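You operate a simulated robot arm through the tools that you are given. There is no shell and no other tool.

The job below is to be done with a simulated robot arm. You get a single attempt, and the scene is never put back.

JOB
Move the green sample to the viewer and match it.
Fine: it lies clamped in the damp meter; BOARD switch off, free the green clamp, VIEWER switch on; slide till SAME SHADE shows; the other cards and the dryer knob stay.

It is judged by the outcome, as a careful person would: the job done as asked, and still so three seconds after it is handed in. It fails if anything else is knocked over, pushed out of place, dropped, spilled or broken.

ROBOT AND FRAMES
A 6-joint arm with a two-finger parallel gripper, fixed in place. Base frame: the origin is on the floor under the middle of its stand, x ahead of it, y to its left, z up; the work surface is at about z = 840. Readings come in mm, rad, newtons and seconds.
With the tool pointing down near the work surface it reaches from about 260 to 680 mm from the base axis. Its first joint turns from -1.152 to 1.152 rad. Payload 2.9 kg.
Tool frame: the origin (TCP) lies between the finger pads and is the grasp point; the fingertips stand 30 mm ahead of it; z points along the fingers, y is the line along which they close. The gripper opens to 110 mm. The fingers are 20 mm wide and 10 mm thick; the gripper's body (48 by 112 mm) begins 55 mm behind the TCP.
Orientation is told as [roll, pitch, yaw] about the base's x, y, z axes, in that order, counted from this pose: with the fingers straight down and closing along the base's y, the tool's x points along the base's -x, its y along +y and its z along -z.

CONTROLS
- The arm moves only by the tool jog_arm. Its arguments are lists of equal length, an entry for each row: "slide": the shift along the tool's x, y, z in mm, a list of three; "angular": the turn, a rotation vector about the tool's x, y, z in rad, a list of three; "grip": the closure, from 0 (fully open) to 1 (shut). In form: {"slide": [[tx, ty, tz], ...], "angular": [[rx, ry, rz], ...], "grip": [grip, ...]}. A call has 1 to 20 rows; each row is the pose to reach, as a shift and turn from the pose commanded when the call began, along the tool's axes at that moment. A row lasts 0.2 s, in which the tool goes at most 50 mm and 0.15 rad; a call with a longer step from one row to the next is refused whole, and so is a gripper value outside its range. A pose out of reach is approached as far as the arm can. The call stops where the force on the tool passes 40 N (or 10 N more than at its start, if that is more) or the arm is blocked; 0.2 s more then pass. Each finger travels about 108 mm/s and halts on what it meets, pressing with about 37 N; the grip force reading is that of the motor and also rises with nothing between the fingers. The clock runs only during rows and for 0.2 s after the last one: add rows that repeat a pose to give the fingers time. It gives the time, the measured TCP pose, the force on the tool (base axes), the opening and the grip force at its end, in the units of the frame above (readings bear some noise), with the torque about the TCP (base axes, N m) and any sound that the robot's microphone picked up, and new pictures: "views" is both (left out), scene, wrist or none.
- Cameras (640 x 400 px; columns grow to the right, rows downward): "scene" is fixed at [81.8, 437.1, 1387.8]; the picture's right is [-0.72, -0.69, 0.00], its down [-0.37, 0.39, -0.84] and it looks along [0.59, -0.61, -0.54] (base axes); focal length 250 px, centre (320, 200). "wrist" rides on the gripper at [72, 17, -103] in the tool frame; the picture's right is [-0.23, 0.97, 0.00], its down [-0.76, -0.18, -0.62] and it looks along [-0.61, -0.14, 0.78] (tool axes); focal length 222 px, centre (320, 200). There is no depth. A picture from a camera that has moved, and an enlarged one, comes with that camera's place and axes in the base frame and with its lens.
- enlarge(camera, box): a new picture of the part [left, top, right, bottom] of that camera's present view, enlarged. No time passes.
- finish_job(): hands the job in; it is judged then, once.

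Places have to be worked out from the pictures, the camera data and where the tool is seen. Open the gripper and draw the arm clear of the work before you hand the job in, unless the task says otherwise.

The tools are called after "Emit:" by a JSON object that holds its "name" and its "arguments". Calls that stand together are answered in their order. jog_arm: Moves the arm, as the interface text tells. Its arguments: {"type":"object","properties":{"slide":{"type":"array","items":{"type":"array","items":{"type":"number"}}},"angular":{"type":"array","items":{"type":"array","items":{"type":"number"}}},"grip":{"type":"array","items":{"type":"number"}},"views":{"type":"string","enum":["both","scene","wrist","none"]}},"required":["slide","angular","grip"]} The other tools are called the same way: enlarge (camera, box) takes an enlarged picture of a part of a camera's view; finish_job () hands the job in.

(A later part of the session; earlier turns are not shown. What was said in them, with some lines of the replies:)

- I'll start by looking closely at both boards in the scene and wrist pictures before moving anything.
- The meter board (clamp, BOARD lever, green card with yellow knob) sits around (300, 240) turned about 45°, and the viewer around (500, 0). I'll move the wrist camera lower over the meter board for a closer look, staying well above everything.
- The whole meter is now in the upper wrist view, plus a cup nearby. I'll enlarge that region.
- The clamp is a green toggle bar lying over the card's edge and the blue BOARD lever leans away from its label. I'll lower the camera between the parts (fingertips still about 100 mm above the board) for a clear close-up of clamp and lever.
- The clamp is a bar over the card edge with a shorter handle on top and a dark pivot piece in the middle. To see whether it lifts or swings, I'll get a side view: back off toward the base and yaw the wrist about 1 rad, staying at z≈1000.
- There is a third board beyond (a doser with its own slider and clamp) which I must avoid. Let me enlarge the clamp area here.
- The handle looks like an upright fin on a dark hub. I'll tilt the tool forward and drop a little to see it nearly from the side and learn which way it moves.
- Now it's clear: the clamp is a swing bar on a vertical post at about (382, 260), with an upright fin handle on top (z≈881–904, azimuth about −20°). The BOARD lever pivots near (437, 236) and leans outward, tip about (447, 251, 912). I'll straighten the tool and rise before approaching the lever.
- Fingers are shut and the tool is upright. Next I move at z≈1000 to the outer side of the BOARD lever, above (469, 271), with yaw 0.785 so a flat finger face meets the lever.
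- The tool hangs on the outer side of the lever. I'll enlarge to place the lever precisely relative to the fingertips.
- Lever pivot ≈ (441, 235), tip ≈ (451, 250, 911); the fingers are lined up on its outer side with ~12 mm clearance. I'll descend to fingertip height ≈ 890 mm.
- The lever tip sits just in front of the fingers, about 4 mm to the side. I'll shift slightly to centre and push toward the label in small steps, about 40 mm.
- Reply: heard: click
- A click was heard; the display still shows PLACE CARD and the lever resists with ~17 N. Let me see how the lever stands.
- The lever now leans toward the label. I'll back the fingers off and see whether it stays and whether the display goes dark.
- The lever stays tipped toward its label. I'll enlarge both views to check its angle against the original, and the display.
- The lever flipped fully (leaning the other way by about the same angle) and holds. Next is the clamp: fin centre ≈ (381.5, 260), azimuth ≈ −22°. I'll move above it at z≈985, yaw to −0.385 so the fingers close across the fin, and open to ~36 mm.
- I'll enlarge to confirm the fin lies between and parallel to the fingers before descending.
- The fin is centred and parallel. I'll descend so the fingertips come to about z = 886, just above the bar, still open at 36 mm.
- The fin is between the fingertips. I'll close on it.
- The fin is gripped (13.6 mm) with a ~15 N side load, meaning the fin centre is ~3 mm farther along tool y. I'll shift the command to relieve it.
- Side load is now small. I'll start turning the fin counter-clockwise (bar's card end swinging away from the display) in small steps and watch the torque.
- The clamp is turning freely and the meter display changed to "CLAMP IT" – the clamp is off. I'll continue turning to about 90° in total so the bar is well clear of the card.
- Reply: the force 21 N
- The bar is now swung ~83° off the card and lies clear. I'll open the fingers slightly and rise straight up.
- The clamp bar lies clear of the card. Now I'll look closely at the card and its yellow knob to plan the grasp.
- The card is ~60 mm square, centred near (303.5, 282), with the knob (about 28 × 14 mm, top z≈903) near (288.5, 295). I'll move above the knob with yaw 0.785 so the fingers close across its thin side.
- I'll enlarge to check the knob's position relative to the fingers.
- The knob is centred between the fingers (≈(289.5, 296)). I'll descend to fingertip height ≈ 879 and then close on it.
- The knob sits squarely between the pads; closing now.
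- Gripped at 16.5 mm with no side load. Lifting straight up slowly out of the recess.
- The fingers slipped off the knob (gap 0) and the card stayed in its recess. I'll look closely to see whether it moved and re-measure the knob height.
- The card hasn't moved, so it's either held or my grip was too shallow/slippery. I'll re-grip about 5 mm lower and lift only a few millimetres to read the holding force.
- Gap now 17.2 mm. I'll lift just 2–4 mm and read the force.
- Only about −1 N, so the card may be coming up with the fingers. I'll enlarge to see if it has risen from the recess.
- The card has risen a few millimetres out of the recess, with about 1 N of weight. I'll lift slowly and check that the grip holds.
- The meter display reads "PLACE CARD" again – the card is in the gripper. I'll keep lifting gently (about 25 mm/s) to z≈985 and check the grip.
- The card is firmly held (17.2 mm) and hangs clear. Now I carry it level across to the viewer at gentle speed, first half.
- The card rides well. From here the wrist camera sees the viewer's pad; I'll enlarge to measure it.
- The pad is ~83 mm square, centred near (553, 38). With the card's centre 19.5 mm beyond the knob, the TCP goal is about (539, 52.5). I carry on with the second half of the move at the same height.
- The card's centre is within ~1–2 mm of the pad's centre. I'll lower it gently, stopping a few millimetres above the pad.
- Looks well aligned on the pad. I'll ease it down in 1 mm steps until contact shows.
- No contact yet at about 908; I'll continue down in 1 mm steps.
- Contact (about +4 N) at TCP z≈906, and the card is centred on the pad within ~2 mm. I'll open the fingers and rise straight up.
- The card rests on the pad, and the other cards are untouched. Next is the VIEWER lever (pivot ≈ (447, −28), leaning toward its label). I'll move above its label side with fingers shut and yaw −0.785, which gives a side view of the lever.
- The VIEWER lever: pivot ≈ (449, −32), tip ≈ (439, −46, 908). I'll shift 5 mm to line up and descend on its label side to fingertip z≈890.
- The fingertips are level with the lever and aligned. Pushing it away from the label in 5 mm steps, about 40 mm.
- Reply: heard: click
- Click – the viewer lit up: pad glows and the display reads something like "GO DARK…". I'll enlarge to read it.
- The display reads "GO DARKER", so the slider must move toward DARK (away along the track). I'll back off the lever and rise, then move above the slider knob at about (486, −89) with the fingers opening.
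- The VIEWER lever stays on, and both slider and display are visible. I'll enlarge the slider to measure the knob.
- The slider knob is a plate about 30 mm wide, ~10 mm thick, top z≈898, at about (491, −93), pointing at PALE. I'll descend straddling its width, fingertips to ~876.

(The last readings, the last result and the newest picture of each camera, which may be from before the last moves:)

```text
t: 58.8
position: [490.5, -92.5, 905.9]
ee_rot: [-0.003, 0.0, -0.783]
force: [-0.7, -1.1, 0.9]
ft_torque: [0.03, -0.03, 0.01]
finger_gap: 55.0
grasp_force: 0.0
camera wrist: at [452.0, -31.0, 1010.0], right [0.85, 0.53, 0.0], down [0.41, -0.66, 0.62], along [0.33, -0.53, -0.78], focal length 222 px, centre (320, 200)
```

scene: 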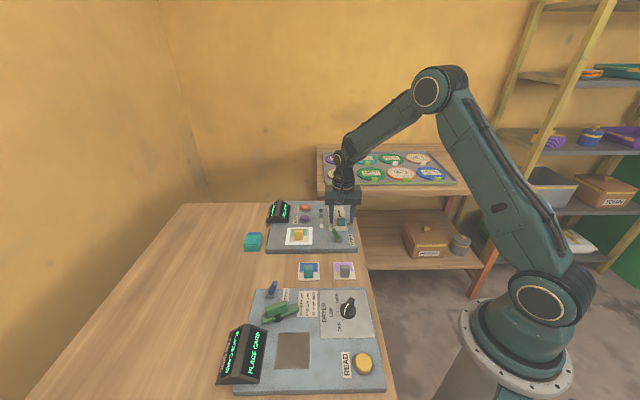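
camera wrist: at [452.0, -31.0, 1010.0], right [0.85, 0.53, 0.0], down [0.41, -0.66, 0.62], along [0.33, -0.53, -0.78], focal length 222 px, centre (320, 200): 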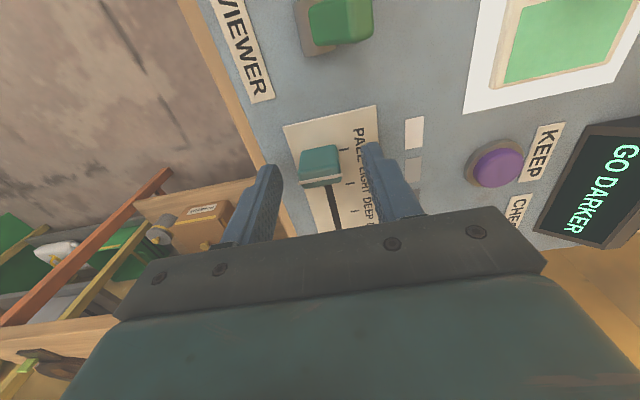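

The plate is between the pads. Closing on it.

Emit:
{"name": "jog_arm", "arguments": {"slide": [[0, 0, 0], [0, 0, 0], [0, 0, 0], [0, 0, 0]], "angular": [[0, 0, 0], [0, 0, 0], [0, 0, 0], [0, 0, 0]], "grip": [0.65, 0.8, 1, 1], "views": "wrist"}}

```text
t: 59.8
position: [490.9, -92.6, 906.6]
ee_rot: [-0.001, 0.0, -0.783]
force: [0.8, 0.1, -2.6]
ft_torque: [0.03, -0.06, -0.01]
finger_gap: 25.3
grasp_force: 45.0
camera wrist: at [452.0, -30.9, 1010.2], right [0.85, 0.53, 0.0], down [0.41, -0.66, 0.62], along [0.33, -0.53, -0.78], focal length 222 px, centre (320, 200)
```

wrist: 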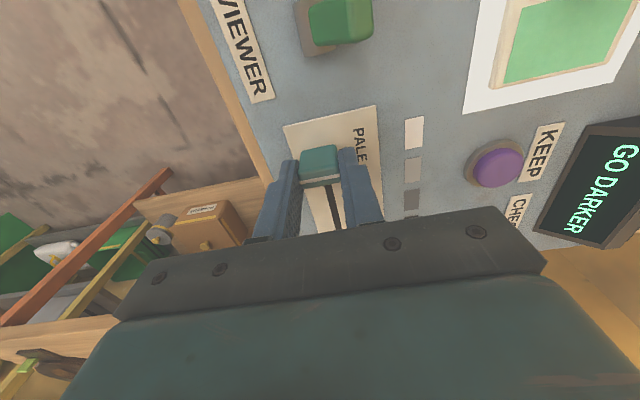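

Gripped at 25 mm without side load; display still "GO DARKER". I'll slide toward DARK 15 mm and look.

Emit:
{"name": "jog_arm", "arguments": {"slide": [[-3, 0, 0], [-6, 0, 0], [-9, 0, 0], [-12, 0, 0], [-15, 0, 0], [-15, 0, 0]], "angular": [[0, 0, 0], [0, 0, 0], [0, 0, 0], [0, 0, 0], [0, 0, 0], [0, 0, 0]], "grip": [1, 1, 1, 1, 1, 1], "views": "both"}}

```text
t: 61.2
position: [502.4, -102.9, 906.0]
ee_rot: [0.0, -0.001, -0.782]
force: [5.6, 6.9, -0.5]
ft_torque: [0.75, 0.51, 0.02]
finger_gap: 25.3
grasp_force: 45.5
camera wrist: at [462.5, -41.8, 1010.1], right [0.85, 0.53, 0.0], down [0.41, -0.66, 0.62], along [0.33, -0.53, -0.78], focal length 222 px, centre (320, 200)
```

scene: 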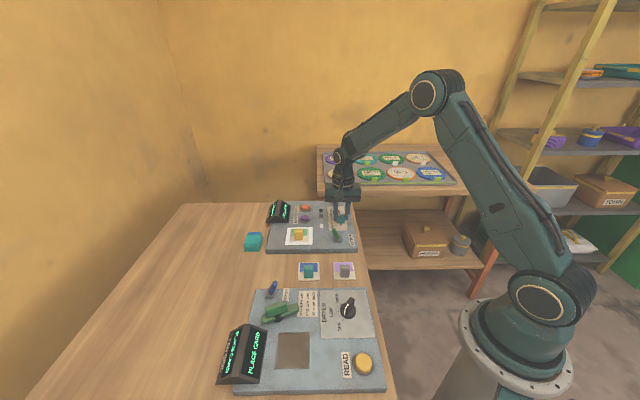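
wrist: 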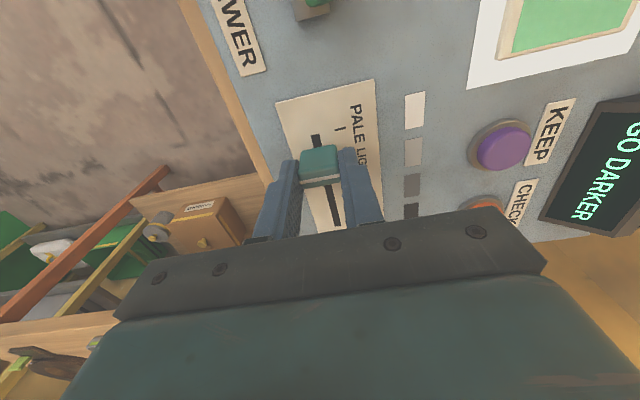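

It slid smoothly; still "GO DARKER". Another 8 mm.

Emit:
{"name": "jog_arm", "arguments": {"slide": [[-2, 0, 0], [-4, 0, 0], [-6, 0, 0], [-8, 0, 0], [-8, 0, 0]], "angular": [[0, 0, 0], [0, 0, 0], [0, 0, 0], [0, 0, 0], [0, 0, 0]], "grip": [1, 1, 1, 1, 1], "views": "wrist"}}

Emit:
{"name": "enlarge", "arguments": {"camera": "scene", "box": [255, 185, 375, 265]}}

```text
t: 62.4
position: [507.6, -111.1, 906.4]
ee_rot: [-0.002, 0.0, -0.783]
force: [10.3, 10.0, -10.9]
ft_torque: [-0.05, -0.49, -0.12]
finger_gap: 25.4
grasp_force: 45.0
camera wrist: at [468.4, -47.6, 1010.2], right [0.85, 0.53, 0.0], down [0.41, -0.66, 0.62], along [0.33, -0.53, -0.78], focal length 222 px, centre (320, 200)
```

wrist: 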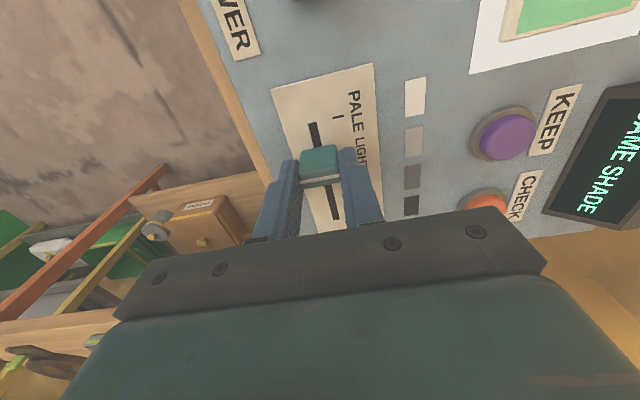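

```text
5.00 times, centred on (315, 225) of scene
camera zoom: at [82.2, 437.3, 1387.7], right [-0.72, -0.69, 0.0], down [-0.37, 0.39, -0.84], along [0.58, -0.61, -0.54], focal length 1250 px, centre (345, 75)
```

zoom: 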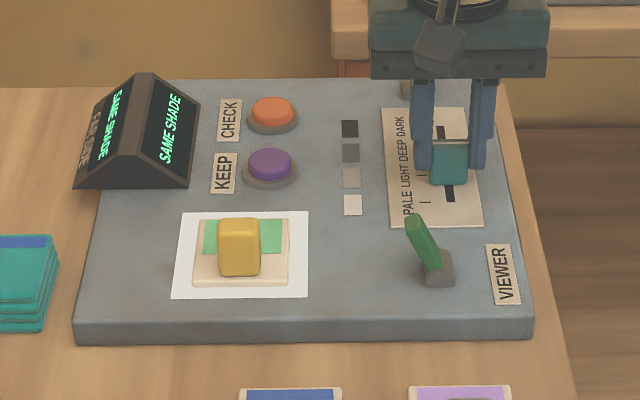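

"SAME SHADE" now shows. There's a ~14 N across-track side load, so I'll relax it by 2 mm sideways, then open the fingers gently without moving along the track, and check the display.

Emit:
{"name": "jog_arm", "arguments": {"slide": [[0, 1, 0], [0, 2, 0], [0, 2, 0], [0, 2, 0], [0, 2, 0]], "angular": [[0, 0, 0], [0, 0, 0], [0, 0, 0], [0, 0, 0], [0, 0, 0]], "grip": [1, 1, 0.72, 0.55, 0.5], "views": "both"}}

Emit:
{"name": "enlarge", "arguments": {"camera": "scene", "box": [255, 185, 375, 265]}}

```text
t: 63.6
position: [509.4, -109.2, 906.7]
ee_rot: [-0.002, 0.0, -0.783]
force: [-0.5, 0.0, 0.1]
ft_torque: [0.02, -0.01, 0.01]
finger_gap: 54.9
grasp_force: 0.0
camera wrist: at [469.1, -46.6, 1010.6], right [0.85, 0.53, 0.0], down [0.41, -0.66, 0.62], along [0.33, -0.53, -0.78], focal length 222 px, centre (320, 200)
```

scene: 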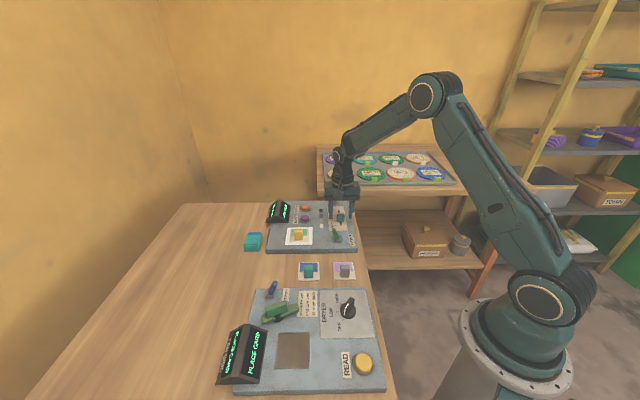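
wrist: 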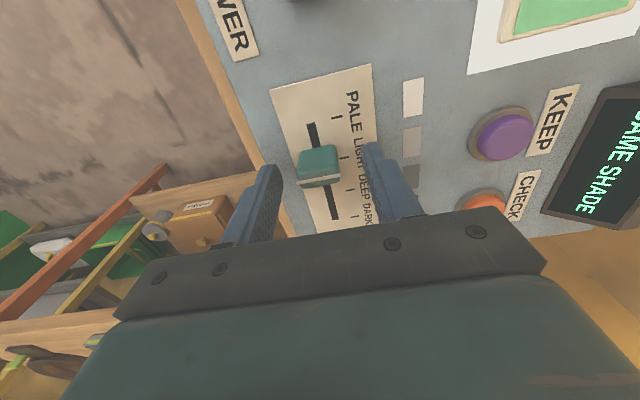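

```text
5.00 times, centred on (315, 225) of scene
camera zoom: at [81.8, 437.1, 1387.8], right [-0.72, -0.69, 0.0], down [-0.37, 0.39, -0.84], along [0.59, -0.61, -0.54], focal length 1250 px, centre (345, 75)
```

zoom: 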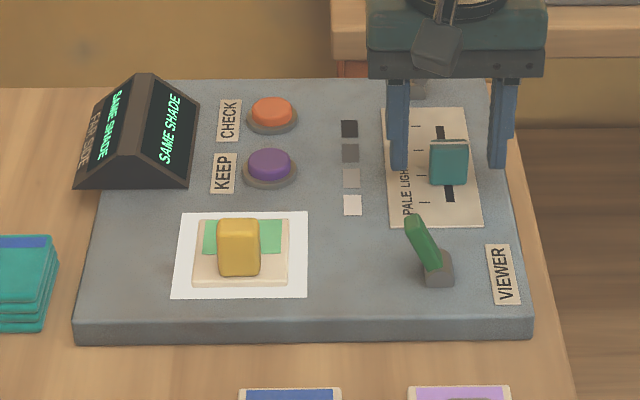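

"SAME SHADE" holds with the fingers open. I'll rise straight up, then draw the arm clear of the work.

Emit:
{"name": "jog_arm", "arguments": {"slide": [[0, 0, -10], [0, 0, -30], [0, 0, -60], [0, 0, -95], [0, 0, -130], [10, 0, -165], [25, 0, -200], [45, 5, -225], [65, 10, -240], [65, 10, -240]], "angular": [[0, 0, 0], [0, 0, 0], [0, 0, 0], [0, 0, 0], [0, 0, 0], [0, 0, -0.1], [0, 0, -0.22], [0, 0, -0.34], [0, 0, -0.46], [0, 0, -0.5]], "grip": [0.5, 0.5, 0.5, 0.4, 0.2, 0, 0, 0, 0, 0], "views": "both"}}

```text
t: 65.8
position: [470.4, -56.6, 1147.7]
ee_rot: [-0.003, -0.001, -0.283]
force: [0.4, 0.0, 0.6]
ft_torque: [0.0, 0.0, 0.02]
finger_gap: 110.1
grasp_force: 0.0
camera wrist: at [405.0, -19.9, 1250.9], right [0.49, 0.87, 0.0], down [0.68, -0.38, 0.62], along [0.54, -0.31, -0.78], focal length 222 px, centre (320, 200)
```

scene: 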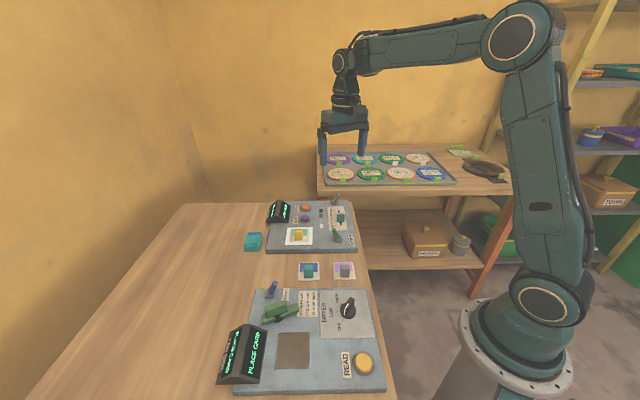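
wrist: 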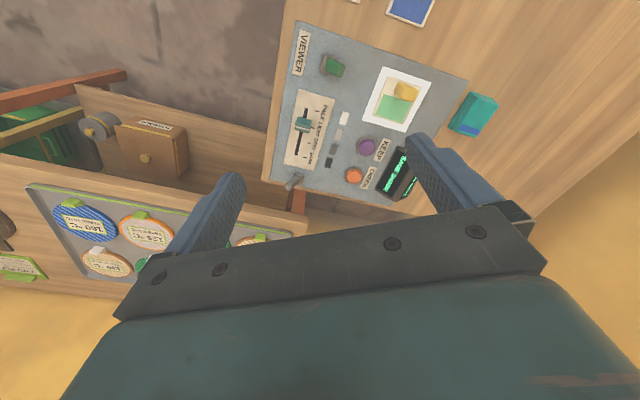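

The arm is clear. I'll do a last check of both boards: display, levers, clamp, other cards and the dryer knob.

Emit:
{"name": "enlarge", "arguments": {"camera": "scene", "box": [230, 190, 370, 285]}}

Emit:
{"name": "enlarge", "arguments": {"camera": "scene", "box": [210, 270, 400, 400]}}

```text
4.21 times, centred on (300, 238) of scene
camera zoom: at [81.7, 437.1, 1387.8], right [-0.72, -0.69, 0.0], down [-0.37, 0.39, -0.84], along [0.59, -0.61, -0.54], focal length 1052 px, centre (404, 42)
```

zoom: 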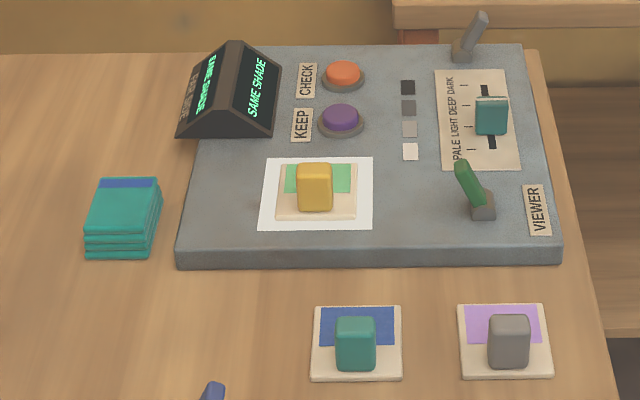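

```text
3.08 times, centred on (305, 335) of scene
camera zoom: at [81.7, 437.1, 1387.8], right [-0.72, -0.69, 0.0], down [-0.37, 0.39, -0.84], along [0.59, -0.61, -0.54], focal length 769 px, centre (366, -215)
```

zoom: 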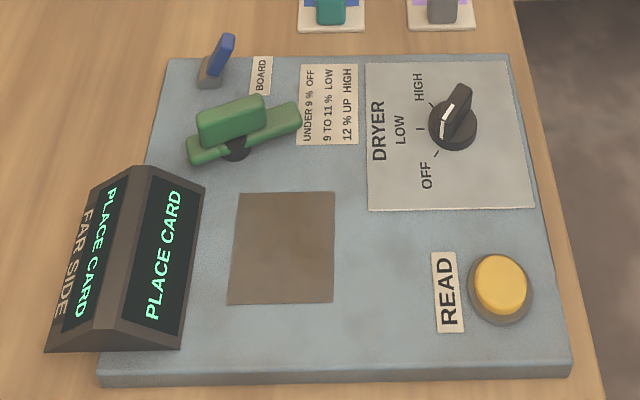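

Everything is as asked:
- The display shows SAME SHADE with the green card on the lit viewer pad.
- VIEWER is on and BOARD is switched over to its off side.
- The clamp is swung free.
- The other cards and the dryer knob are unchanged, and the arm is clear with the gripper open.

I'm handing it in.

Emit:
{"name": "finish_job", "arguments": {}}

```text
The job is handed in.
```

I moved the green sample from the damp meter to the viewer pad and set the slider so the display reads SAME SHADE. It still read that after I let go of the slider and drew the arm clear with the gripper open.

- **BOARD switch:** I flipped it to its off side, and it clicked and stayed there. The meter's display stays lit either way, so I judged "off" from the VIEWER switch, which turns on in the opposite direction.
- **Green clamp:** it is swung about 83° off the card's place and stays there.
- **Lifting the card:** the fingers slipped off the knob on the first try. The card stayed in its recess, and a slightly lower grip lifted it cleanly.
- **VIEWER switch:** it is on and the pad is lit, with the card within about 2 mm of the pad's centre.
- **Left alone:** the other cards and the dryer knob look unchanged in the last pictures. I did not press KEEP, CHECK or READ.
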